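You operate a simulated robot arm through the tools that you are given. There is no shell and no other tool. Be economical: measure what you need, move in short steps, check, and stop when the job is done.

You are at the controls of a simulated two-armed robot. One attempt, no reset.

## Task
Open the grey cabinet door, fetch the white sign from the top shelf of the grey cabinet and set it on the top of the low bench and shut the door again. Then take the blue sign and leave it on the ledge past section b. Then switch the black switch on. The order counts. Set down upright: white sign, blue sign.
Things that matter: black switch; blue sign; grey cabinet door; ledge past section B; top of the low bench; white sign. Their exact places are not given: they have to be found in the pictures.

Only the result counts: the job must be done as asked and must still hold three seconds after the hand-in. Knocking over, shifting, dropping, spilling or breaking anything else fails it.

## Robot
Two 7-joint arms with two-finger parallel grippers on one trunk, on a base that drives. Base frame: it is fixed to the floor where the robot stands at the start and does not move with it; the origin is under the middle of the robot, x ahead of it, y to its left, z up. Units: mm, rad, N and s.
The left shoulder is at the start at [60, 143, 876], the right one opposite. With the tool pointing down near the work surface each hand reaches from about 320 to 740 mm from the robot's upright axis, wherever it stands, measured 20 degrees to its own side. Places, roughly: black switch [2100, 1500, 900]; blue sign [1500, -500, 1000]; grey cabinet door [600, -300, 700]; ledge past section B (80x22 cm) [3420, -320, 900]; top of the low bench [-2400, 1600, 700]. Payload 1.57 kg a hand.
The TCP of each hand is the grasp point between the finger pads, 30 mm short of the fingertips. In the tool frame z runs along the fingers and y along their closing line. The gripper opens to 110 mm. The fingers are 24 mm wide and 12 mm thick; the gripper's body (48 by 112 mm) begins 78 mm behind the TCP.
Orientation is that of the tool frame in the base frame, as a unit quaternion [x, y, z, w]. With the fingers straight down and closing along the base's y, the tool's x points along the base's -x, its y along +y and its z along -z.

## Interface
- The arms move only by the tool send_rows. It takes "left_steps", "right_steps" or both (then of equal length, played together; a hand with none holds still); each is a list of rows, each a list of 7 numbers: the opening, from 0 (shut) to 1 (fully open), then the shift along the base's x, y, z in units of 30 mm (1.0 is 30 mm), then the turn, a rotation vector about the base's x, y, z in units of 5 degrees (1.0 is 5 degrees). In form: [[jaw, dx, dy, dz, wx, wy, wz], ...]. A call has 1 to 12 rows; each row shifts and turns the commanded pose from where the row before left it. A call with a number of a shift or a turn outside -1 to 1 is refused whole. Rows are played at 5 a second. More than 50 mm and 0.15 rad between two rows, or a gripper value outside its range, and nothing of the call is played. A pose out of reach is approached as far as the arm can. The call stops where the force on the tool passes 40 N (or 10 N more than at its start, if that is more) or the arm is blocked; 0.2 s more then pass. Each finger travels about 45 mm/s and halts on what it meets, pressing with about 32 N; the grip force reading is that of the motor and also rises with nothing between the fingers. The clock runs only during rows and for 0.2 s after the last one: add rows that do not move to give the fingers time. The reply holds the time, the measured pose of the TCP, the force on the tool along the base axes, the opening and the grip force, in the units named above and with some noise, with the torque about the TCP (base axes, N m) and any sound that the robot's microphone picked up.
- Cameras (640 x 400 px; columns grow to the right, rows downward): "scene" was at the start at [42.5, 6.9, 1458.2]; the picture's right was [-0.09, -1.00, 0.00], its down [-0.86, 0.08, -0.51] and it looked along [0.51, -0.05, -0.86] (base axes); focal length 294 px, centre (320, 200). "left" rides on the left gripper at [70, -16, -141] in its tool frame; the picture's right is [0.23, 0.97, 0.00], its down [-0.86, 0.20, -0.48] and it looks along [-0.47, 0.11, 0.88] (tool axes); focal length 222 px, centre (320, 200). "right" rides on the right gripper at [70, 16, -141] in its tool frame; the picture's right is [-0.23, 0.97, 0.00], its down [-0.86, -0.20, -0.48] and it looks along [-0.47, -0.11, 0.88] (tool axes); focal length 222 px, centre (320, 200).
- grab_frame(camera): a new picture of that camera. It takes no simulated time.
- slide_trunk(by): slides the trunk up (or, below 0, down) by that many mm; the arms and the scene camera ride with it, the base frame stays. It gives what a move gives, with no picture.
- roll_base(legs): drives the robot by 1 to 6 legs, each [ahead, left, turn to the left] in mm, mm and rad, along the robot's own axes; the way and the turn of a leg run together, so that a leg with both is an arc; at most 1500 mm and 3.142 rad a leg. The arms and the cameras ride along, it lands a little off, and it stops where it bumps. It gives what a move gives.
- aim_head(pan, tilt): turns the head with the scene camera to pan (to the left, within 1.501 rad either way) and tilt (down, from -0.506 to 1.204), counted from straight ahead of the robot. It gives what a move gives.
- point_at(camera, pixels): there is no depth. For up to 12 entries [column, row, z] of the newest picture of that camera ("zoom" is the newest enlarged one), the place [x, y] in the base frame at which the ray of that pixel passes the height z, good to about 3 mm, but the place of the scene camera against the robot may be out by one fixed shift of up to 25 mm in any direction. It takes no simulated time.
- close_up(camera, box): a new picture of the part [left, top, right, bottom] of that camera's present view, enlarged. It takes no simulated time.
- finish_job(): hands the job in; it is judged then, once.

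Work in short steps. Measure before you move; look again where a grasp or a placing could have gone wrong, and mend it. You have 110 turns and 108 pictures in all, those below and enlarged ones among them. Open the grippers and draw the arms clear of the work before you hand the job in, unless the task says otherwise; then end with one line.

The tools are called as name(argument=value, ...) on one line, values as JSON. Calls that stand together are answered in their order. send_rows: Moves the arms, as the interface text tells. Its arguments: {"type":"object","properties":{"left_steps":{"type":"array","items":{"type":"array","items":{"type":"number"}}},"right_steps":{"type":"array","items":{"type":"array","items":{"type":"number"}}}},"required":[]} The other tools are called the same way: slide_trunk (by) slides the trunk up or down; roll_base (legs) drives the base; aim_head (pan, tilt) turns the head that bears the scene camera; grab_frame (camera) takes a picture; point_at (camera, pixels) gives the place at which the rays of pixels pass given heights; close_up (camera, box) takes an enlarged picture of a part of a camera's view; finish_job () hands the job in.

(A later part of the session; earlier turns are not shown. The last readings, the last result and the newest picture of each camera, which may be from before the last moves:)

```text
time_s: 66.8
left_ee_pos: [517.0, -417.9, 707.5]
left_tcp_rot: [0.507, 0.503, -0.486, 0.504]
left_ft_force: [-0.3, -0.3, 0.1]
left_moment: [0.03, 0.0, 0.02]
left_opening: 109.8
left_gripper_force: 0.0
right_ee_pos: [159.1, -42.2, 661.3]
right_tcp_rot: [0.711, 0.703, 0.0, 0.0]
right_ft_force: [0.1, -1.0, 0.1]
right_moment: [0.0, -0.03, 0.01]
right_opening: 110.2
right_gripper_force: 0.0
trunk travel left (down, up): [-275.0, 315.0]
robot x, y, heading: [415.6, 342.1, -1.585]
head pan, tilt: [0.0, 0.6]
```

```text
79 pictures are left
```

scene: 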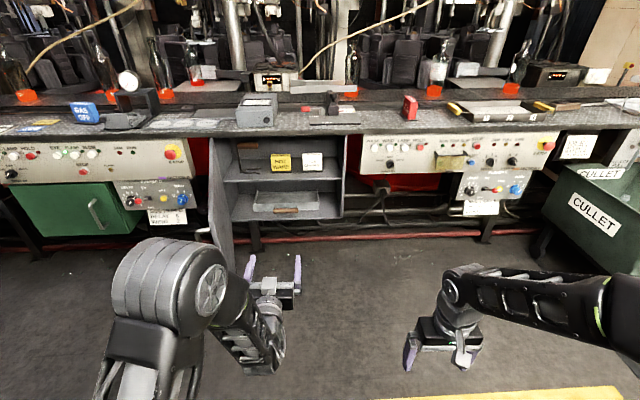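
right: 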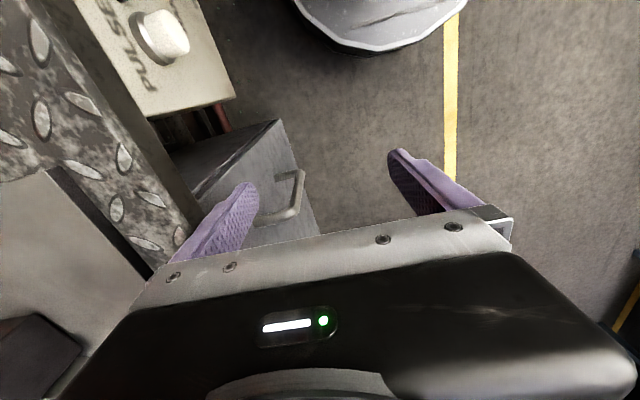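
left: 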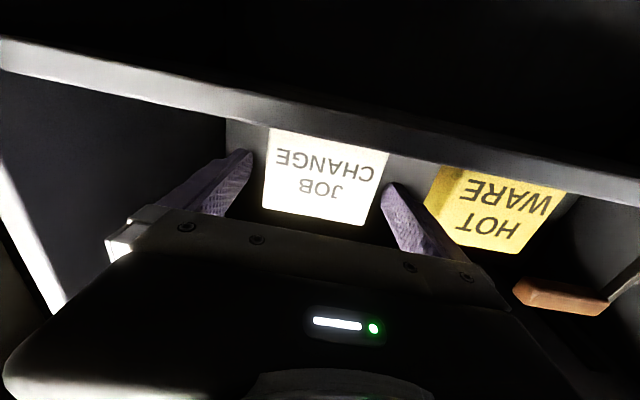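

Using all views, the front face is nearer y≈-428 with the width about 84. I advance another 24 mm, then close gently.

roll_base(legs=[[24, 0, 0]])

grab_frame(camera="left")

```text
time_s: 67.6
left_ee_pos: [514.9, -441.9, 708.9]
left_tcp_rot: [0.507, 0.502, -0.486, 0.504]
left_ft_force: [-0.1, 0.8, 0.0]
left_moment: [0.0, 0.02, -0.03]
left_opening: 110.0
left_gripper_force: 0.2
right_ee_pos: [158.1, -67.0, 662.3]
right_tcp_rot: [0.712, 0.702, 0.0, -0.001]
right_ft_force: [0.1, -0.3, -0.3]
right_moment: [-0.02, -0.03, 0.0]
right_opening: 110.0
right_gripper_force: 0.2
trunk travel left (down, up): [-275.0, 315.0]
robot x, y, heading: [414.5, 317.4, -1.579]
head pan, tilt: [0.0, 0.6]
```

```text
78 pictures are left
```

left: 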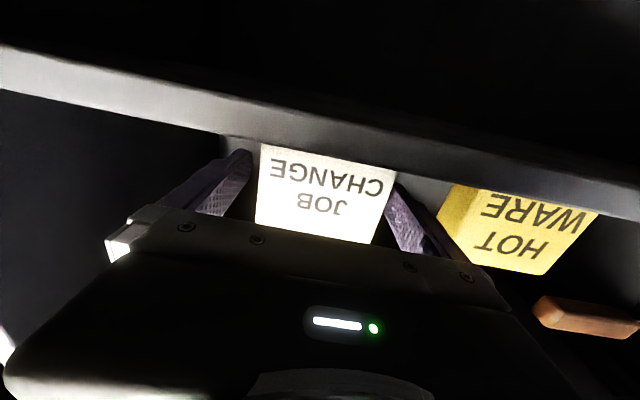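

The panel now overlaps the fingers, so it's inside the grasp. I close on it.

send_rows(left_steps=[[0.7, 0, 0, 0, 0, 0, 0], [0.6, 0, 0, 0, 0, 0, 0], [0.6, 0, 0, 0, 0, 0, 0], [0.5, 0, 0, 0, 0, 0, 0], [0.5, 0, 0, 0, 0, 0, 0]])

```text
time_s: 68.8
left_ee_pos: [516.6, -443.4, 709.0]
left_tcp_rot: [0.507, 0.503, -0.485, 0.505]
left_ft_force: [0.1, 0.4, 0.2]
left_moment: [0.03, 0.05, 0.03]
left_opening: 85.0
left_gripper_force: 32.0
right_ee_pos: [158.9, -66.6, 660.7]
right_tcp_rot: [0.711, 0.703, 0.0, 0.0]
right_ft_force: [0.4, -0.2, 0.6]
right_moment: [0.0, -0.01, 0.02]
right_opening: 110.2
right_gripper_force: 0.1
trunk travel left (down, up): [-275.0, 315.0]
robot x, y, heading: [414.5, 313.7, -1.585]
head pan, tilt: [0.0, 0.6]
```

Gripped at 85 mm. I lift 30 mm with the trunk, then back straight out.

slide_trunk(by=30)

grab_frame(camera="left")

roll_base(legs=[[-300, 0, 0], [-250, 0, 0]])

grab_frame(camera="scene")

grab_frame(camera="left")

```text
time_s: 69.5
left_ee_pos: [516.8, -442.3, 737.4]
left_tcp_rot: [0.507, 0.503, -0.486, 0.504]
left_ft_force: [0.8, 0.2, -1.2]
left_moment: [-0.03, -0.03, -0.01]
left_opening: 85.1
left_gripper_force: 32.5
right_ee_pos: [158.4, -66.9, 690.8]
right_tcp_rot: [0.711, 0.703, 0.001, 0.0]
right_ft_force: [0.7, -0.1, 0.1]
right_moment: [0.0, 0.01, 0.03]
right_opening: 109.9
right_gripper_force: 0.0
trunk travel left (down, up): [-305.0, 285.0]
robot x, y, heading: [413.8, 320.0, -1.586]
head pan, tilt: [0.0, 0.6]
```

```text
77 pictures are left
```

left: 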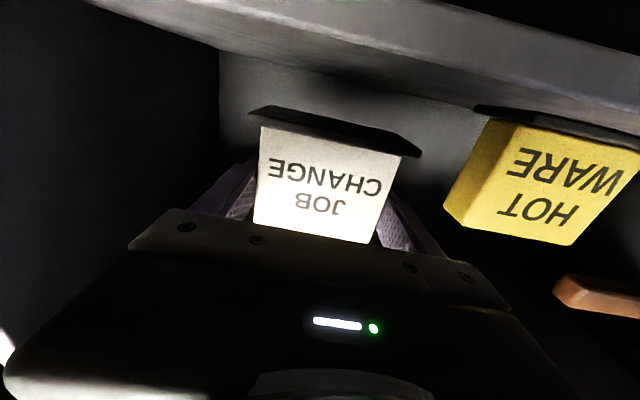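

```text
time_s: 73.0
left_ee_pos: [522.9, 107.3, 738.3]
left_tcp_rot: [0.505, 0.504, -0.484, 0.506]
left_ft_force: [-0.3, 1.5, -1.1]
left_moment: [0.0, 0.02, -0.03]
left_opening: 84.8
left_gripper_force: 31.5
right_ee_pos: [164.1, 482.6, 691.4]
right_tcp_rot: [0.71, 0.704, 0.0, 0.0]
right_ft_force: [0.4, -0.2, 0.1]
right_moment: [0.0, 0.0, 0.0]
right_opening: 110.0
right_gripper_force: 0.1
trunk travel left (down, up): [-305.0, 285.0]
robot x, y, heading: [420.5, 867.0, -1.588]
head pan, tilt: [0.0, 0.6]
```

```text
76 pictures are left
```

scene: 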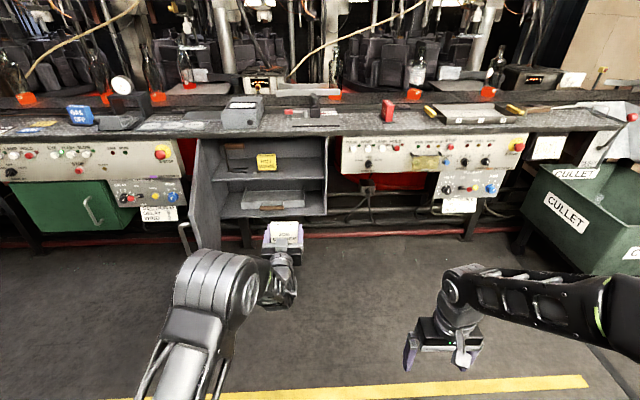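

```text
75 pictures are left
```

left: 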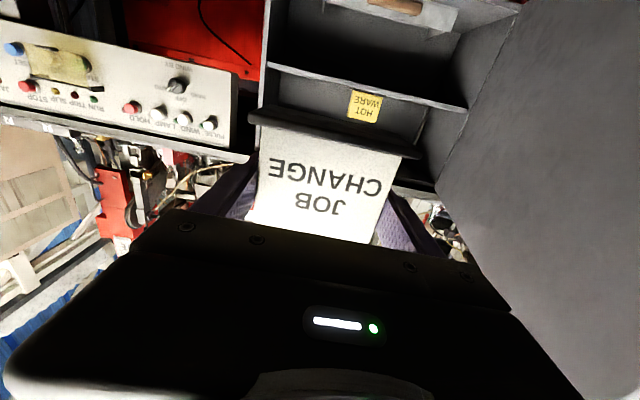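

The sign is held securely. Before turning toward the bench I check where the green cullet cart stands.

point_at(camera="scene", pixels=[[523, 165, 700], [595, 262, 400], [540, 250, 100], [480, 240, 0]])

roll_base(legs=[[0, 0, -0.9]])

aim_head(pan=-0.7, tilt=0.4)

grab_frame(camera="scene")

```text
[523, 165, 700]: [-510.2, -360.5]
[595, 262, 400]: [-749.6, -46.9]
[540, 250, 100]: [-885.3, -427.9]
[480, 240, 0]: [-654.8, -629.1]
```

```text
time_s: 75.7
left_ee_pos: [-111.8, 315.0, 736.9]
left_tcp_rot: [0.675, 0.234, -0.656, 0.245]
left_ft_force: [0.3, 0.1, -1.6]
left_moment: [-0.01, 0.04, 0.02]
left_opening: 84.5
left_gripper_force: 32.0
right_ee_pos: [-40.4, 828.8, 690.8]
right_tcp_rot: [0.946, 0.325, 0.0, 0.0]
right_ft_force: [0.3, 0.1, 0.3]
right_moment: [0.02, -0.03, 0.0]
right_opening: 109.9
right_gripper_force: 0.1
trunk travel left (down, up): [-305.0, 285.0]
robot x, y, heading: [419.6, 869.4, -2.483]
head pan, tilt: [0.0, 0.6]
```

```text
time_s: 76.8
left_ee_pos: [-112.3, 315.4, 738.4]
left_tcp_rot: [0.675, 0.233, -0.656, 0.244]
left_ft_force: [0.3, 0.5, -1.4]
left_moment: [-0.02, 0.02, -0.01]
left_opening: 84.9
left_gripper_force: 31.9
right_ee_pos: [-41.0, 828.3, 691.4]
right_tcp_rot: [0.946, 0.325, 0.0, 0.0]
right_ft_force: [0.6, 0.8, 0.7]
right_moment: [0.01, 0.0, 0.0]
right_opening: 110.1
right_gripper_force: 0.0
trunk travel left (down, up): [-305.0, 285.0]
robot x, y, heading: [419.3, 866.9, -2.481]
head pan, tilt: [-0.7, 0.4]
```

```text
74 pictures are left
```

scene: 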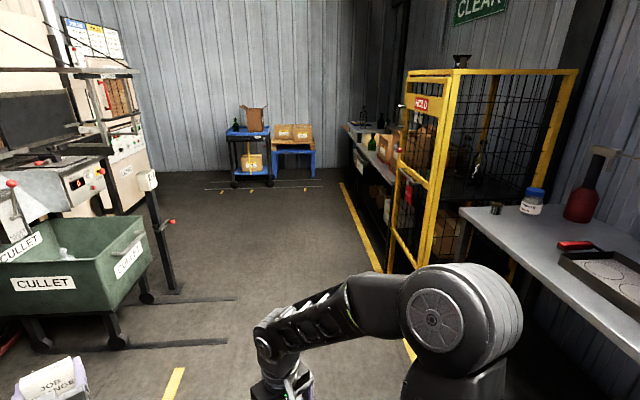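

Projection of the bench's rough location falls at about (383,140): the low bench beyond the yellow cage. I zoom in.

close_up(camera="scene", box=[310, 90, 450, 220])

```text
3.08 times, centred on (380, 155) of scene
```

zoom: 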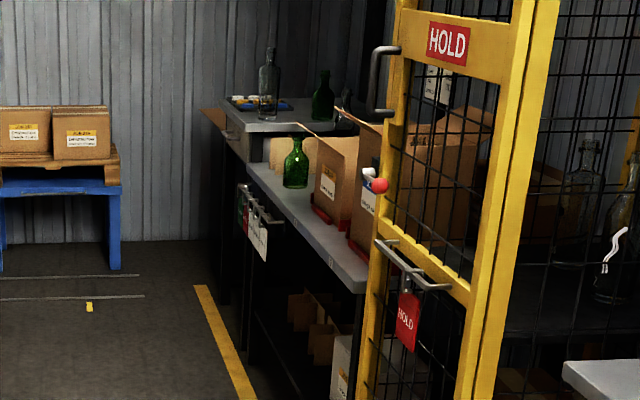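

I need the floor layout: where the cage front, bench edge and yellow line are.

point_at(camera="scene", pixels=[[343, 185, 0], [383, 270, 0], [390, 270, 0], [152, 303, 0], [352, 128, 700], [395, 183, 700], [468, 213, 880], [148, 225, 500]])

```text
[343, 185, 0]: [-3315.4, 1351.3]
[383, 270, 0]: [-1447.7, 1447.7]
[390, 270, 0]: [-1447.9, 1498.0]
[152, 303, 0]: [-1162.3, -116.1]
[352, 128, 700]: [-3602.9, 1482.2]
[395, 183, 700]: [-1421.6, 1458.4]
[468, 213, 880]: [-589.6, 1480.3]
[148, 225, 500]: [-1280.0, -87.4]
```

The corridor is clear between y≈-80 and 1350, and the bench front edge is at y≈1470. I drive along it facing -x, then look toward the bench.

roll_base(legs=[[0, 0, -0.66], [1200, 130, 0], [1000, 130, 0]])

aim_head(pan=-1.1, tilt=0.5)

grab_frame(camera="scene")

```text
time_s: 89.4
left_ee_pos: [-2521.9, 477.3, 738.3]
left_tcp_rot: [0.714, 0.0, -0.699, 0.018]
left_ft_force: [-0.2, -0.7, -1.4]
left_moment: [-0.01, 0.0, -0.03]
left_opening: 84.8
left_gripper_force: 32.2
right_ee_pos: [-2151.0, 837.1, 691.4]
right_tcp_rot: [1.0, 0.0, 0.001, 0.0]
right_ft_force: [0.0, 0.5, 0.2]
right_moment: [0.0, 0.04, 0.0]
right_opening: 109.9
right_gripper_force: 0.0
trunk travel left (down, up): [-305.0, 285.0]
robot x, y, heading: [-1765.4, 584.4, 3.136]
head pan, tilt: [-0.7, 0.4]
```

```text
time_s: 90.3
left_ee_pos: [-2522.1, 476.4, 738.5]
left_tcp_rot: [0.714, 0.002, -0.7, 0.019]
left_ft_force: [0.9, -0.1, -0.6]
left_moment: [0.01, 0.01, 0.0]
left_opening: 84.6
left_gripper_force: 32.3
right_ee_pos: [-2149.9, 837.7, 691.5]
right_tcp_rot: [1.0, 0.001, 0.0, 0.0]
right_ft_force: [0.6, -0.1, 0.6]
right_moment: [0.0, 0.01, -0.03]
right_opening: 110.0
right_gripper_force: 0.1
trunk travel left (down, up): [-305.0, 285.0]
robot x, y, heading: [-1766.4, 583.4, 3.143]
head pan, tilt: [-1.1, 0.499]
```

```text
72 pictures are left
```

scene: 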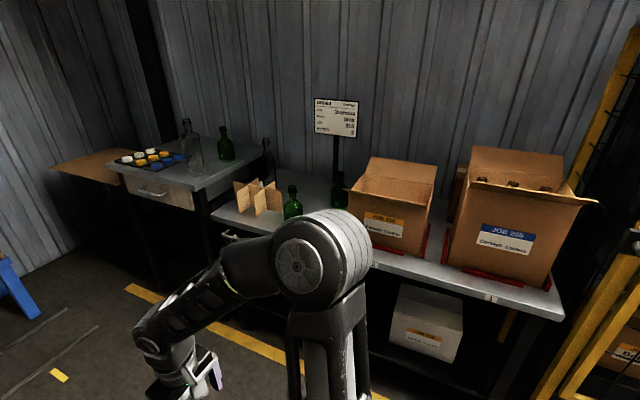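

The low bench is the lower grey top. There's free space near the green bottle, between (300,215) and the left box. I turn to face it.

roll_base(legs=[[0, 0, -1.57], [0, 350, 0]])

aim_head(pan=-0.1, tilt=0.55)

grab_frame(camera="scene")

```text
time_s: 96.3
left_ee_pos: [-2249.1, 1330.3, 737.8]
left_tcp_rot: [-0.514, 0.495, 0.515, 0.474]
left_ft_force: [0.3, -0.4, -2.2]
left_moment: [-0.02, 0.05, -0.01]
left_opening: 84.7
left_gripper_force: 32.2
right_ee_pos: [-1876.7, 969.2, 691.6]
right_tcp_rot: [0.718, -0.696, 0.001, 0.0]
right_ft_force: [0.1, -0.7, 0.3]
right_moment: [0.02, -0.04, -0.01]
right_opening: 110.4
right_gripper_force: 0.1
trunk travel left (down, up): [-305.0, 285.0]
robot x, y, heading: [-2115.2, 575.1, 1.598]
head pan, tilt: [-1.1, 0.499]
```

```text
time_s: 97.6
left_ee_pos: [-2249.0, 1330.1, 737.8]
left_tcp_rot: [-0.514, 0.497, 0.515, 0.474]
left_ft_force: [-0.6, -0.3, -2.1]
left_moment: [-0.03, 0.0, 0.01]
left_opening: 84.8
left_gripper_force: 31.7
right_ee_pos: [-1877.0, 969.5, 690.6]
right_tcp_rot: [0.718, -0.696, 0.0, 0.0]
right_ft_force: [0.1, 0.1, -0.4]
right_moment: [0.01, 0.01, 0.01]
right_opening: 110.1
right_gripper_force: 0.1
trunk travel left (down, up): [-305.0, 285.0]
robot x, y, heading: [-2117.0, 579.7, 1.603]
head pan, tilt: [-0.099, 0.55]
```

```text
71 pictures are left
```

scene: 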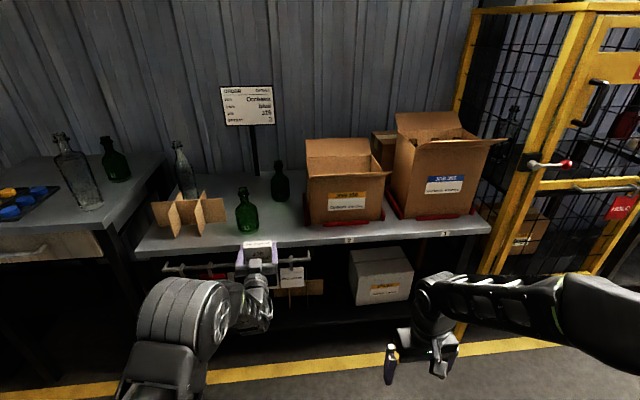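

I measure the free area on the bench between the front bottle, the rear bottle and the left box.

point_at(camera="scene", pixels=[[247, 231, 700], [258, 226, 700], [280, 200, 700], [309, 226, 700], [275, 247, 700], [275, 220, 700], [290, 220, 700], [300, 244, 700], [300, 215, 700]])

close_up(camera="scene", box=[130, 140, 400, 310])

grab_frame(camera="left")

```text
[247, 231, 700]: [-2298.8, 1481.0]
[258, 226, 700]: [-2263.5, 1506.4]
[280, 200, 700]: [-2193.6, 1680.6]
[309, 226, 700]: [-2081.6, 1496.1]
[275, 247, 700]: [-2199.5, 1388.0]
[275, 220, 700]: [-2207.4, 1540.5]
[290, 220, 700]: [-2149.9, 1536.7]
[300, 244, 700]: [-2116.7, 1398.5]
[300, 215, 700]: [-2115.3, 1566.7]
```

```text
2.35 times, centred on (265, 225) of scene
```

zoom: 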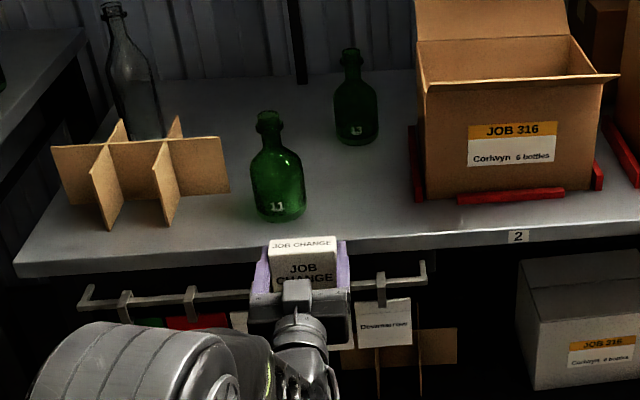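

```text
69 pictures are left
```

left: 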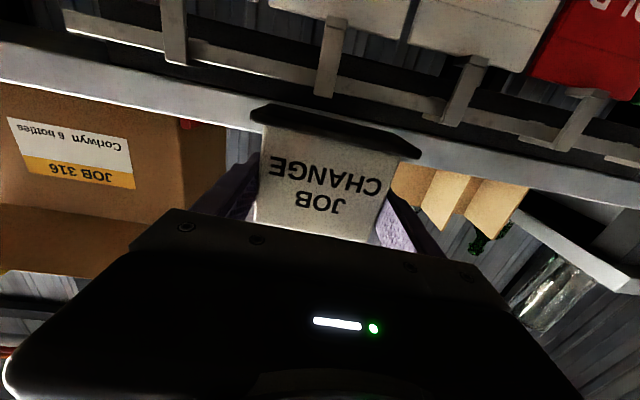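

The free gap is about x -2260…-2095, behind the bench edge at y≈1390. I check the scene camera's shift on the held sign's top edge, and raise the trunk.

point_at(camera="scene", pixels=[[258, 242, 775], [257.5, 260, 720]])

slide_trunk(by=90)

grab_frame(camera="left")

```text
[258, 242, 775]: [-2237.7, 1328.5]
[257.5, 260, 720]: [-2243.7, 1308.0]
```

```text
time_s: 98.9
left_ee_pos: [-2250.0, 1330.8, 828.5]
left_tcp_rot: [-0.514, 0.496, 0.515, 0.474]
left_ft_force: [-0.9, 0.2, -1.6]
left_moment: [-0.01, 0.0, 0.03]
left_opening: 84.7
left_gripper_force: 31.8
right_ee_pos: [-1877.1, 969.7, 781.3]
right_tcp_rot: [0.718, -0.696, 0.0, 0.0]
right_ft_force: [0.0, -0.7, 0.8]
right_moment: [0.01, -0.01, -0.03]
right_opening: 110.1
right_gripper_force: 0.0
trunk travel left (down, up): [-395.0, 195.0]
robot x, y, heading: [-2118.8, 573.0, 1.598]
head pan, tilt: [-0.099, 0.55]
```

```text
68 pictures are left
```

left: 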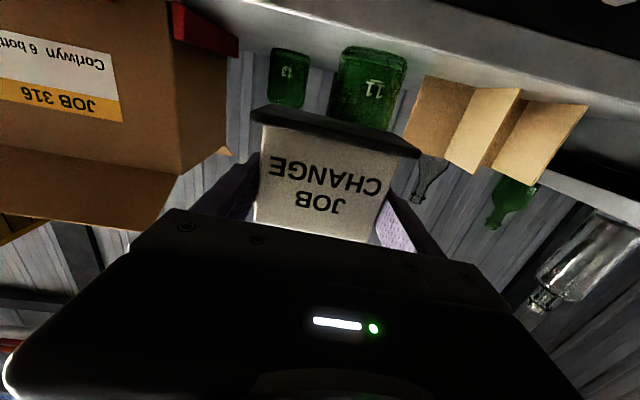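

I shift the base right 65 mm and then ahead 115 mm, which puts the sign above the free spot.

roll_base(legs=[[0, -67, 0], [112, 0, 0]])

grab_frame(camera="left")

close_up(camera="scene", box=[180, 130, 400, 270])

```text
time_s: 100.7
left_ee_pos: [-2185.6, 1445.2, 827.9]
left_tcp_rot: [-0.514, 0.496, 0.515, 0.473]
left_ft_force: [0.8, -0.2, -2.9]
left_moment: [0.02, 0.0, -0.01]
left_opening: 84.6
left_gripper_force: 33.0
right_ee_pos: [-1812.5, 1085.4, 780.5]
right_tcp_rot: [0.718, -0.696, 0.001, 0.0]
right_ft_force: [0.6, 1.4, 0.3]
right_moment: [-0.02, 0.02, -0.02]
right_opening: 109.7
right_gripper_force: 0.1
trunk travel left (down, up): [-395.0, 195.0]
robot x, y, heading: [-2049.9, 689.0, 1.604]
head pan, tilt: [-0.099, 0.55]
```

```text
67 pictures are left
```

left: 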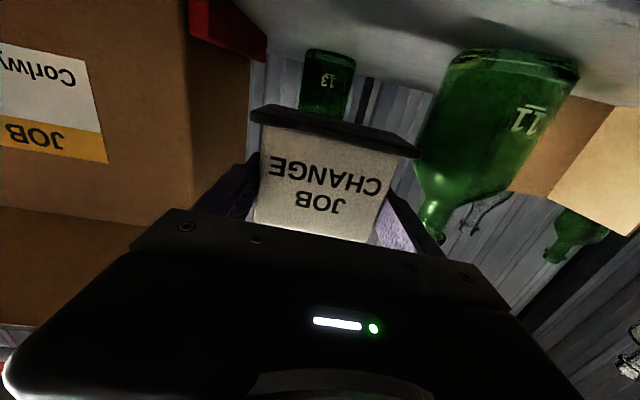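

```text
2.86 times, centred on (290, 200) of scene
```

zoom: 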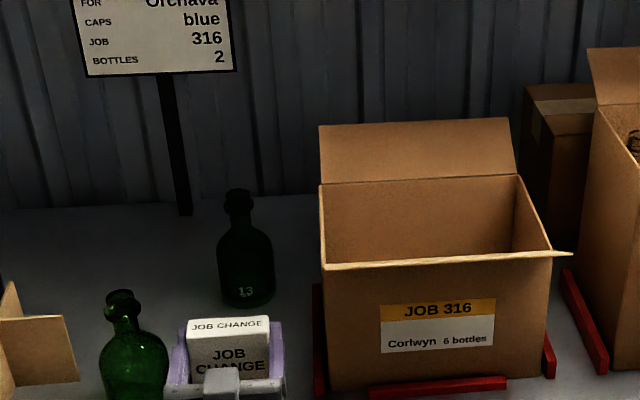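

The sign is between bottle 11 and the red guide, slightly left of centre. I shift 7 mm right, lower the trunk 40 mm, and check.

roll_base(legs=[[0, -8, 0]])

slide_trunk(by=-40)

grab_frame(camera="left")

close_up(camera="scene", box=[180, 150, 400, 290])

```text
time_s: 101.4
left_ee_pos: [-2176.2, 1444.2, 828.5]
left_tcp_rot: [-0.514, 0.495, 0.516, 0.473]
left_ft_force: [-0.2, 0.2, -1.3]
left_moment: [-0.01, -0.03, 0.01]
left_opening: 84.6
left_gripper_force: 31.6
right_ee_pos: [-1802.6, 1085.3, 779.9]
right_tcp_rot: [0.719, -0.695, -0.001, 0.0]
right_ft_force: [0.6, -0.1, 0.4]
right_moment: [-0.01, 0.0, -0.01]
right_opening: 110.1
right_gripper_force: 0.1
trunk travel left (down, up): [-395.0, 195.0]
robot x, y, heading: [-2045.0, 687.6, 1.604]
head pan, tilt: [-0.099, 0.55]
```

```text
time_s: 102.2
left_ee_pos: [-2177.5, 1443.4, 788.7]
left_tcp_rot: [-0.514, 0.496, 0.515, 0.474]
left_ft_force: [0.4, 0.0, -1.2]
left_moment: [-0.01, 0.0, 0.01]
left_opening: 84.6
left_gripper_force: 31.7
right_ee_pos: [-1804.7, 1085.0, 741.1]
right_tcp_rot: [0.718, -0.696, -0.001, 0.0]
right_ft_force: [0.0, 0.3, -0.7]
right_moment: [-0.02, -0.02, -0.02]
right_opening: 110.2
right_gripper_force: 0.0
trunk travel left (down, up): [-355.0, 235.0]
robot x, y, heading: [-2045.6, 691.6, 1.602]
head pan, tilt: [-0.099, 0.55]
```

```text
65 pictures are left
```

left: 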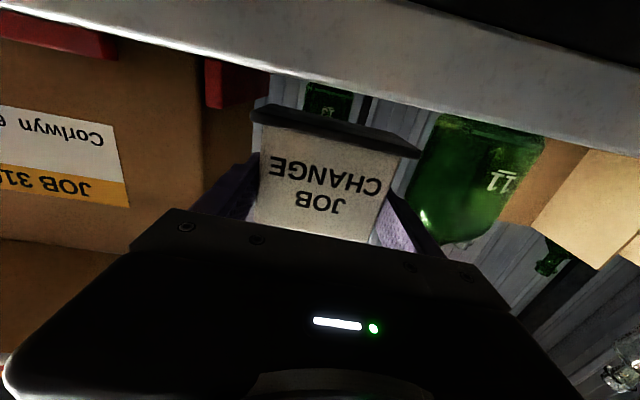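

```text
2.86 times, centred on (290, 220) of scene
```

zoom: 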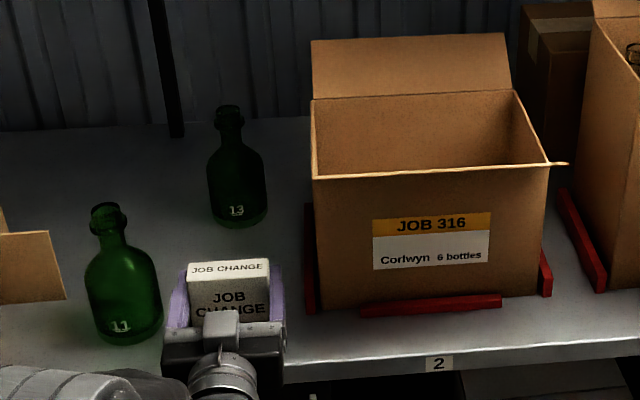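

I estimate the sign base at z≈736 and the bench top at z≈718. I lower 12 mm, then 5 mm while reading the force.

slide_trunk(by=-12)

slide_trunk(by=-5)

close_up(camera="left", box=[200, 60, 460, 222])

```text
time_s: 102.8
left_ee_pos: [-2177.6, 1443.4, 775.6]
left_tcp_rot: [-0.514, 0.495, 0.516, 0.474]
left_ft_force: [0.9, -0.3, -1.0]
left_moment: [0.0, 0.02, -0.03]
left_opening: 84.8
left_gripper_force: 31.4
right_ee_pos: [-1804.7, 1083.8, 730.2]
right_tcp_rot: [0.718, -0.696, 0.001, -0.001]
right_ft_force: [1.8, -0.6, -0.2]
right_moment: [-0.03, -0.01, 0.01]
right_opening: 110.2
right_gripper_force: 0.0
trunk travel left (down, up): [-343.0, 247.0]
robot x, y, heading: [-2042.3, 689.2, 1.607]
head pan, tilt: [-0.099, 0.55]
```

```text
time_s: 103.4
left_ee_pos: [-2177.8, 1445.1, 771.2]
left_tcp_rot: [-0.514, 0.496, 0.515, 0.473]
left_ft_force: [0.0, 0.4, -2.2]
left_moment: [-0.01, -0.01, 0.01]
left_opening: 84.9
left_gripper_force: 31.6
right_ee_pos: [-1806.0, 1085.6, 724.3]
right_tcp_rot: [0.718, -0.696, -0.001, 0.0]
right_ft_force: [-0.5, 0.6, -0.6]
right_moment: [0.01, 0.01, 0.01]
right_opening: 109.7
right_gripper_force: 0.2
trunk travel left (down, up): [-338.0, 252.0]
robot x, y, heading: [-2046.3, 690.5, 1.603]
head pan, tilt: [-0.099, 0.55]
```

```text
2.46 times, centred on (330, 141) of left
```

zoom: 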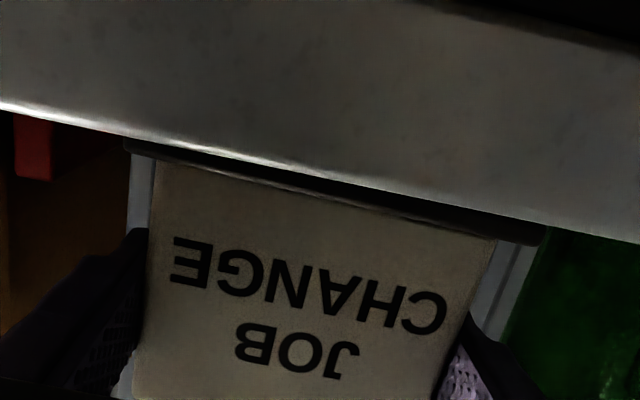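

Close to contact now; I lower in 3 mm steps while watching the vertical force.

slide_trunk(by=-3)

slide_trunk(by=-3)

slide_trunk(by=-3)

```text
time_s: 103.9
left_ee_pos: [-2176.8, 1444.0, 769.7]
left_tcp_rot: [-0.514, 0.495, 0.516, 0.474]
left_ft_force: [0.6, 1.6, 3.7]
left_moment: [-0.07, -0.28, 0.01]
left_opening: 84.6
left_gripper_force: 32.5
right_ee_pos: [-1803.7, 1084.9, 722.7]
right_tcp_rot: [0.719, -0.695, 0.0, 0.0]
right_ft_force: [0.0, -0.3, -0.2]
right_moment: [0.03, -0.01, 0.01]
right_opening: 110.1
right_gripper_force: 0.0
trunk travel left (down, up): [-335.0, 255.0]
robot x, y, heading: [-2042.4, 690.1, 1.6]
head pan, tilt: [-0.099, 0.55]
```

```text
time_s: 104.4
left_ee_pos: [-2177.9, 1444.6, 769.5]
left_tcp_rot: [-0.513, 0.492, 0.517, 0.476]
left_ft_force: [-1.6, 1.1, 16.1]
left_moment: [-0.3, -0.77, 0.01]
left_opening: 84.6
left_gripper_force: 31.4
right_ee_pos: [-1804.5, 1083.9, 718.9]
right_tcp_rot: [0.718, -0.696, 0.0, -0.001]
right_ft_force: [-1.4, 0.2, -0.4]
right_moment: [-0.01, -0.04, 0.01]
right_opening: 110.4
right_gripper_force: 0.0
trunk travel left (down, up): [-332.0, 258.0]
robot x, y, heading: [-2044.4, 690.7, 1.602]
head pan, tilt: [-0.099, 0.55]
```

```text
time_s: 104.9
left_ee_pos: [-2178.5, 1444.6, 767.4]
left_tcp_rot: [-0.513, 0.492, 0.519, 0.476]
left_ft_force: [-4.4, 4.7, 27.4]
left_moment: [-0.29, -0.8, 0.04]
left_opening: 84.7
left_gripper_force: 32.2
right_ee_pos: [-1804.6, 1083.6, 716.0]
right_tcp_rot: [0.719, -0.695, 0.0, 0.0]
right_ft_force: [0.1, -0.7, -0.2]
right_moment: [0.02, 0.0, 0.0]
right_opening: 110.0
right_gripper_force: 0.0
trunk travel left (down, up): [-329.0, 261.0]
robot x, y, heading: [-2043.0, 688.8, 1.602]
head pan, tilt: [-0.099, 0.55]
```

The sign rests on the bench (27 N). I relieve 5 mm and open the fingers.

slide_trunk(by=5)

send_rows(left_steps=[[0.85, 0, 0, 0, 0, 0, 0], [0.93, 0, 0, 0, 0, 0, 0], [0.95, 0, 0, 0, 0, 0, 0], [0.95, 0, 0, 0, 0, 0, 0]])

grab_frame(camera="left")

```text
time_s: 105.5
left_ee_pos: [-2177.6, 1443.4, 767.3]
left_tcp_rot: [-0.514, 0.495, 0.516, 0.473]
left_ft_force: [-2.6, 3.5, 14.8]
left_moment: [0.62, -0.58, 0.23]
left_opening: 84.5
left_gripper_force: 32.5
right_ee_pos: [-1803.7, 1083.7, 722.0]
right_tcp_rot: [0.718, -0.696, 0.0, 0.001]
right_ft_force: [-0.3, -0.1, -0.7]
right_moment: [-0.03, 0.0, 0.01]
right_opening: 110.0
right_gripper_force: 0.0
trunk travel left (down, up): [-334.0, 256.0]
robot x, y, heading: [-2043.6, 690.7, 1.601]
head pan, tilt: [-0.099, 0.55]
```

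```text
time_s: 106.5
left_ee_pos: [-2178.0, 1443.8, 767.4]
left_tcp_rot: [-0.515, 0.495, 0.516, 0.474]
left_ft_force: [0.5, 0.5, -0.5]
left_moment: [0.01, -0.04, 0.02]
left_opening: 104.5
left_gripper_force: 0.1
right_ee_pos: [-1803.6, 1085.3, 720.7]
right_tcp_rot: [0.718, -0.696, 0.0, 0.001]
right_ft_force: [-0.2, 0.6, -0.4]
right_moment: [0.01, 0.02, 0.0]
right_opening: 110.1
right_gripper_force: 0.0
trunk travel left (down, up): [-334.0, 256.0]
robot x, y, heading: [-2043.4, 688.2, 1.597]
head pan, tilt: [-0.099, 0.55]
```

```text
62 pictures are left
```

left: 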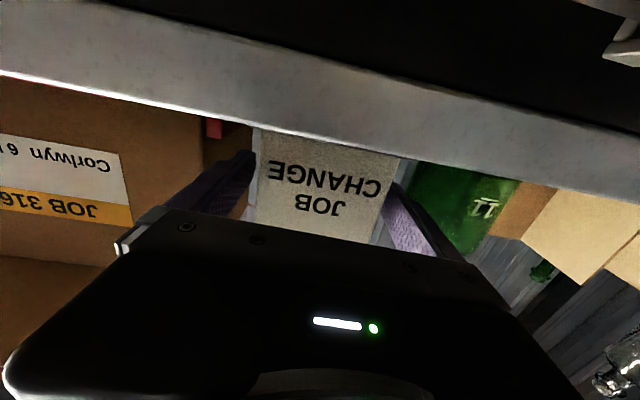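

Released. I back straight away 250 mm and check that the sign stands.

roll_base(legs=[[-120, 0, 0], [-150, 0, 0]])

close_up(camera="scene", box=[180, 110, 400, 250])

```text
time_s: 108.7
left_ee_pos: [-2167.7, 1171.9, 766.6]
left_tcp_rot: [-0.514, 0.495, 0.516, 0.473]
left_ft_force: [0.1, 0.1, 1.0]
left_moment: [0.03, 0.01, -0.03]
left_opening: 104.7
left_gripper_force: 0.0
right_ee_pos: [-1795.8, 812.3, 720.5]
right_tcp_rot: [0.718, -0.696, -0.001, 0.0]
right_ft_force: [-1.0, -0.5, -0.1]
right_moment: [0.04, -0.01, -0.02]
right_opening: 109.9
right_gripper_force: 0.0
trunk travel left (down, up): [-334.0, 256.0]
robot x, y, heading: [-2035.3, 421.9, 1.603]
head pan, tilt: [-0.099, 0.55]
```

```text
2.86 times, centred on (290, 180) of scene
```

zoom: 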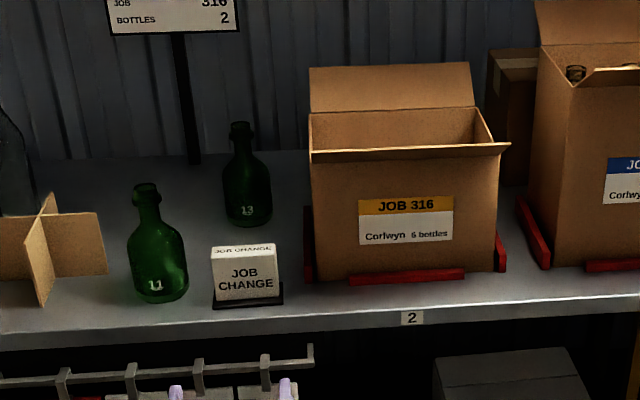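

The white sign stands upright on the bench. I close the gripper, turn, and drive back to the outer side of the open door.

send_rows(left_steps=[[0, 0, 0, 0, 0, 0, 0], [0, 0, 0, 0, 0, 0, 0], [0, 0, 0, 0, 0, 0, 0], [0, 0, 0, 0, 0, 0, 0], [0, 0, 0, 0, 0, 0, 0], [0, 0, 0, 0, 0, 0, 0]])

slide_trunk(by=-40)

roll_base(legs=[[0, 0, 1.666], [-1307, 25, 0], [-1307, 25, 0], [-1307, 25, 0]])

aim_head(pan=0.4, tilt=0.5)

grab_frame(camera="scene")

```text
time_s: 110.1
left_ee_pos: [-2167.7, 1171.2, 766.5]
left_tcp_rot: [-0.514, 0.495, 0.515, 0.474]
left_ft_force: [-1.2, 0.8, 0.7]
left_moment: [-0.02, 0.0, 0.02]
left_opening: 0.0
left_gripper_force: 10.6
right_ee_pos: [-1795.3, 812.2, 720.7]
right_tcp_rot: [0.718, -0.696, 0.0, 0.001]
right_ft_force: [-0.1, 0.3, 1.2]
right_moment: [0.0, 0.0, 0.01]
right_opening: 110.2
right_gripper_force: 0.1
trunk travel left (down, up): [-334.0, 256.0]
robot x, y, heading: [-2034.9, 416.0, 1.604]
head pan, tilt: [-0.099, 0.55]
```

```text
time_s: 110.9
left_ee_pos: [-2167.7, 1171.2, 726.2]
left_tcp_rot: [-0.515, 0.495, 0.516, 0.473]
left_ft_force: [0.5, 0.1, -0.6]
left_moment: [-0.01, 0.03, 0.0]
left_opening: 0.2
left_gripper_force: 21.1
right_ee_pos: [-1795.0, 812.2, 680.1]
right_tcp_rot: [0.718, -0.696, 0.0, 0.0]
right_ft_force: [-0.1, 0.8, 0.2]
right_moment: [0.02, 0.05, 0.02]
right_opening: 109.8
right_gripper_force: 0.0
trunk travel left (down, up): [-294.0, 296.0]
robot x, y, heading: [-2035.0, 416.2, 1.601]
head pan, tilt: [-0.099, 0.55]
```

```text
time_s: 133.7
left_ee_pos: [1077.6, 705.2, 726.3]
left_tcp_rot: [0.713, 0.041, -0.698, 0.057]
left_ft_force: [-0.2, 0.8, -1.2]
left_moment: [-0.03, 0.02, 0.0]
left_opening: 0.1
left_gripper_force: 21.1
right_ee_pos: [1407.8, 1105.1, 681.5]
right_tcp_rot: [0.999, 0.054, 0.001, -0.001]
right_ft_force: [0.7, 0.0, -0.5]
right_moment: [0.0, 0.03, 0.02]
right_opening: 109.9
right_gripper_force: 0.0
trunk travel left (down, up): [-294.0, 296.0]
robot x, y, heading: [1818.4, 896.8, -3.032]
head pan, tilt: [-0.099, 0.55]
```

```text
time_s: 134.7
left_ee_pos: [1078.0, 706.3, 726.2]
left_tcp_rot: [0.713, 0.04, -0.698, 0.055]
left_ft_force: [-0.7, -0.1, 0.3]
left_moment: [-0.01, 0.0, -0.03]
left_opening: 0.2
left_gripper_force: 20.7
right_ee_pos: [1408.9, 1106.1, 680.3]
right_tcp_rot: [0.999, 0.054, 0.0, 0.001]
right_ft_force: [-0.2, 0.6, -0.1]
right_moment: [-0.03, -0.04, 0.01]
right_opening: 110.0
right_gripper_force: 0.0
trunk travel left (down, up): [-294.0, 296.0]
robot x, y, heading: [1817.0, 896.0, -3.034]
head pan, tilt: [0.4, 0.499]
```

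```text
60 pictures are left
```

scene: 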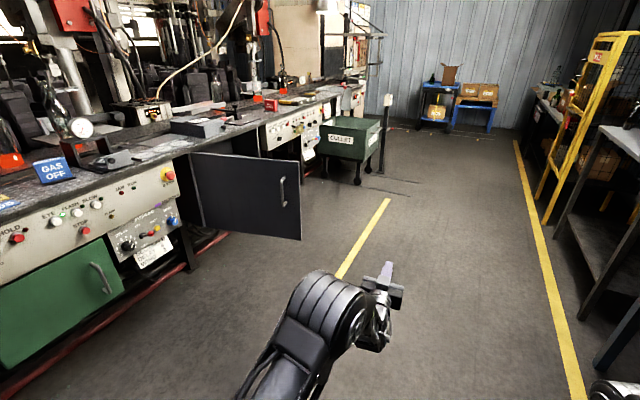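

The door is visible, still open, from its outer side. I move left toward the bench, then ahead until the fist is near the door's face.

roll_base(legs=[[0, 607, 0], [200, 0, 0]])

grab_frame(camera="scene")

grab_frame(camera="left")

```text
time_s: 139.3
left_ee_pos: [953.0, 63.5, 726.7]
left_tcp_rot: [0.713, 0.045, -0.697, 0.06]
left_ft_force: [-0.6, 0.2, -0.8]
left_moment: [-0.02, 0.0, 0.01]
left_opening: 0.0
left_gripper_force: 21.6
right_ee_pos: [1277.3, 468.1, 681.0]
right_tcp_rot: [0.998, 0.061, -0.001, 0.0]
right_ft_force: [0.0, -0.5, 0.0]
right_moment: [0.02, -0.03, 0.0]
right_opening: 110.2
right_gripper_force: 0.0
trunk travel left (down, up): [-294.0, 296.0]
robot x, y, heading: [1694.0, 266.3, -3.015]
head pan, tilt: [0.4, 0.499]
```

```text
59 pictures are left
```

scene: 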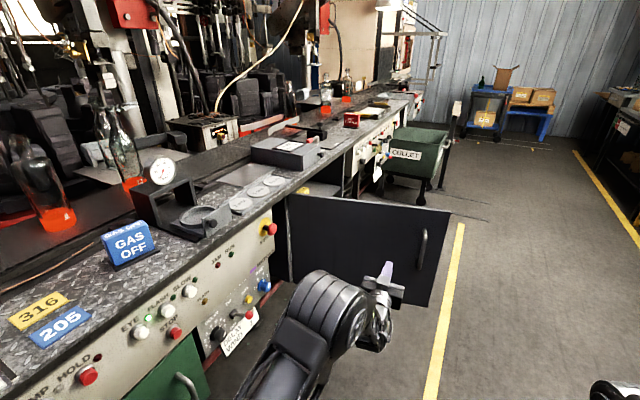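

```text
58 pictures are left
```

left: 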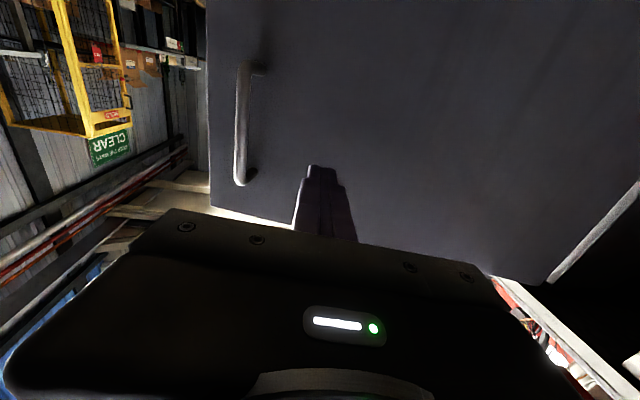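

The fist points at the door's face beside the handle. I swing the whole robot about the hinge to push the door shut.

roll_base(legs=[[74, -129, 0.15], [74, -129, 0.15], [74, -129, 0.15], [74, -129, 0.15], [74, -129, 0.15]])

grab_frame(camera="scene")

```text
time_s: 144.6
left_ee_pos: [664.4, -0.9, 726.9]
left_tcp_rot: [0.647, 0.302, -0.627, 0.311]
left_ft_force: [-1.0, 1.1, -0.7]
left_moment: [0.03, 0.02, -0.01]
left_opening: 0.0
left_gripper_force: 21.2
right_ee_pos: [627.4, 516.2, 680.3]
right_tcp_rot: [0.907, 0.422, -0.001, 0.0]
right_ft_force: [-0.3, 0.7, 0.3]
right_moment: [-0.04, 0.05, -0.01]
right_opening: 109.8
right_gripper_force: 0.0
trunk travel left (down, up): [-294.0, 296.0]
robot x, y, heading: [1068.7, 649.5, -2.271]
head pan, tilt: [0.4, 0.499]
```

```text
57 pictures are left
```

scene: 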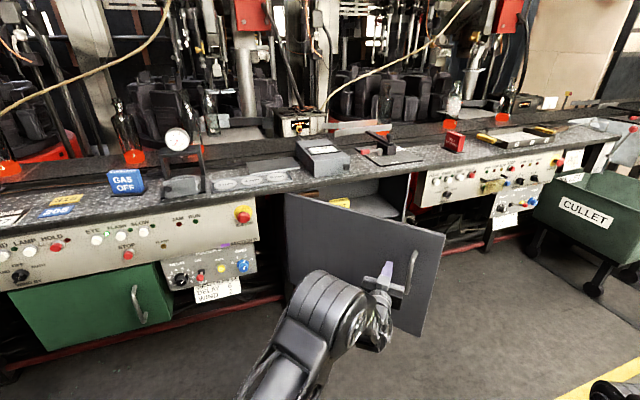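

The door is following. I continue the swing to close it fully.

roll_base(legs=[[74, -129, 0.15], [74, -129, 0.15], [74, -129, 0.15], [74, -129, 0.15], [60, -103, 0.12]])

grab_frame(camera="scene")

```text
time_s: 149.7
left_ee_pos: [506.7, -231.2, 726.8]
left_tcp_rot: [0.499, 0.511, -0.477, 0.513]
left_ft_force: [-0.7, -0.2, -0.2]
left_moment: [0.01, -0.02, -0.01]
left_opening: 0.0
left_gripper_force: 21.7
right_ee_pos: [137.8, 133.1, 679.6]
right_tcp_rot: [0.699, 0.715, 0.0, 0.0]
right_ft_force: [0.6, -0.5, -0.2]
right_moment: [0.0, -0.01, 0.01]
right_opening: 109.9
right_gripper_force: 0.0
trunk travel left (down, up): [-294.0, 296.0]
robot x, y, heading: [386.3, 520.9, -1.555]
head pan, tilt: [0.4, 0.499]
```

```text
56 pictures are left
```

scene: 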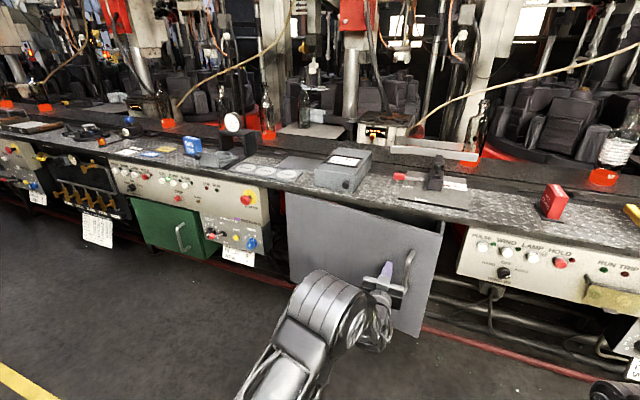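

The fist tip is at y≈-261, about 65 mm from closed. I push straight ahead until resistance.

roll_base(legs=[[50, 0, 0], [12, 0, 0], [8, 0, 0]])

grab_frame(camera="left")

```text
time_s: 151.3
left_ee_pos: [509.4, -301.8, 726.9]
left_tcp_rot: [0.499, 0.511, -0.476, 0.512]
left_ft_force: [0.6, 0.7, -0.2]
left_moment: [-0.04, 0.02, 0.01]
left_opening: 0.0
left_gripper_force: 21.5
right_ee_pos: [139.2, 62.5, 680.3]
right_tcp_rot: [0.7, 0.715, 0.0, -0.001]
right_ft_force: [0.5, -0.2, -0.1]
right_moment: [-0.03, 0.02, 0.01]
right_opening: 110.1
right_gripper_force: 0.1
trunk travel left (down, up): [-294.0, 296.0]
robot x, y, heading: [381.6, 453.3, -1.551]
head pan, tilt: [0.4, 0.499]
```

```text
55 pictures are left
```

left: 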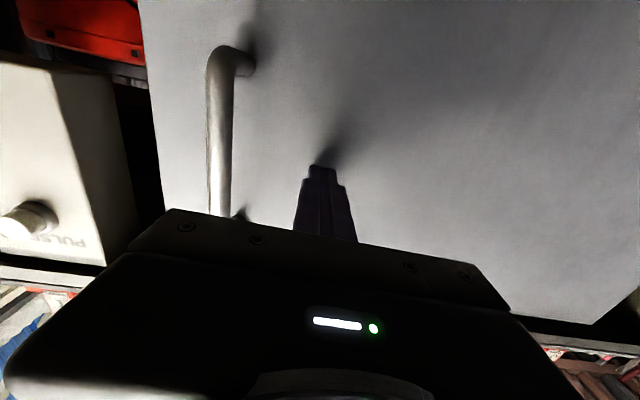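

There's still no resistance at tip y≈-332. I keep pushing in small steps.

roll_base(legs=[[8, 0, 0], [6, 0, 0], [6, 0, 0]])

```text
time_s: 152.4
left_ee_pos: [508.4, -308.1, 726.5]
left_tcp_rot: [0.499, 0.512, -0.476, 0.513]
left_ft_force: [0.8, 16.2, 5.9]
left_moment: [-0.39, 0.0, -0.02]
left_opening: 0.1
left_gripper_force: 21.2
right_ee_pos: [139.1, 52.0, 681.3]
right_tcp_rot: [0.7, 0.714, 0.0, 0.0]
right_ft_force: [-0.3, -0.4, 0.2]
right_moment: [0.01, 0.0, 0.0]
right_opening: 109.9
right_gripper_force: 0.1
trunk travel left (down, up): [-294.0, 296.0]
robot x, y, heading: [382.9, 442.9, -1.55]
head pan, tilt: [0.4, 0.499]
stopped in leg 2: the force on the tool passed its limit at 53 N (the readings are from after the stop); the commanded pose is now the measured one
```

A firm stop at 53 N, so the door is shut. I back away and verify.

roll_base(legs=[[-400, 0, 0]])

aim_head(pan=0.25, tilt=0.5)

grab_frame(camera="scene")

close_up(camera="scene", box=[250, 100, 450, 225])

```text
time_s: 154.9
left_ee_pos: [499.9, 84.3, 724.0]
left_tcp_rot: [0.499, 0.513, -0.475, 0.512]
left_ft_force: [0.4, -0.1, -0.2]
left_moment: [0.0, -0.01, -0.03]
left_opening: 0.0
left_gripper_force: 21.5
right_ee_pos: [131.6, 444.9, 679.4]
right_tcp_rot: [0.698, 0.716, 0.0, 0.0]
right_ft_force: [-0.1, -0.3, -0.3]
right_moment: [0.01, 0.0, 0.0]
right_opening: 110.0
right_gripper_force: 0.1
trunk travel left (down, up): [-294.0, 296.0]
robot x, y, heading: [375.7, 838.8, -1.544]
head pan, tilt: [0.4, 0.499]
```

```text
time_s: 155.6
left_ee_pos: [500.5, 84.4, 724.4]
left_tcp_rot: [0.499, 0.513, -0.475, 0.512]
left_ft_force: [-1.1, 0.3, -0.1]
left_moment: [0.0, 0.03, -0.02]
left_opening: 0.2
left_gripper_force: 20.7
right_ee_pos: [131.6, 444.6, 679.6]
right_tcp_rot: [0.698, 0.716, 0.0, -0.001]
right_ft_force: [-0.7, -0.2, 0.8]
right_moment: [0.04, 0.04, -0.04]
right_opening: 110.2
right_gripper_force: 0.0
trunk travel left (down, up): [-294.0, 296.0]
robot x, y, heading: [376.0, 838.1, -1.546]
head pan, tilt: [0.25, 0.499]
```

```text
54 pictures are left
```

scene: 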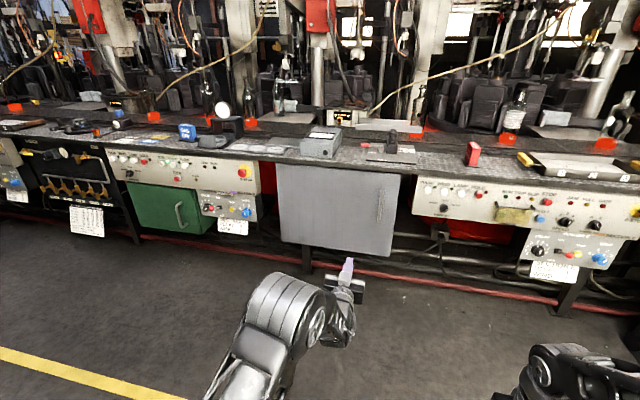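

```text
3.20 times, centred on (350, 162) of scene
```

zoom: 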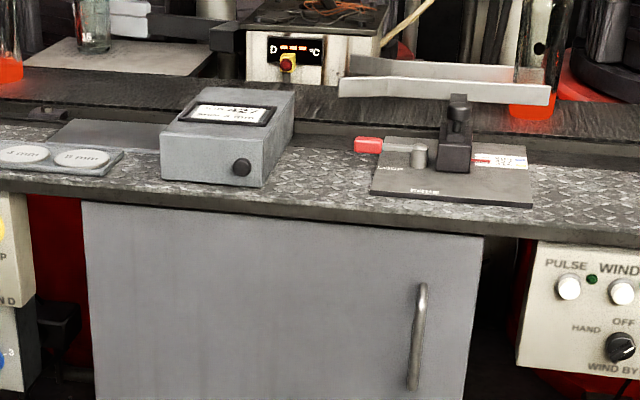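

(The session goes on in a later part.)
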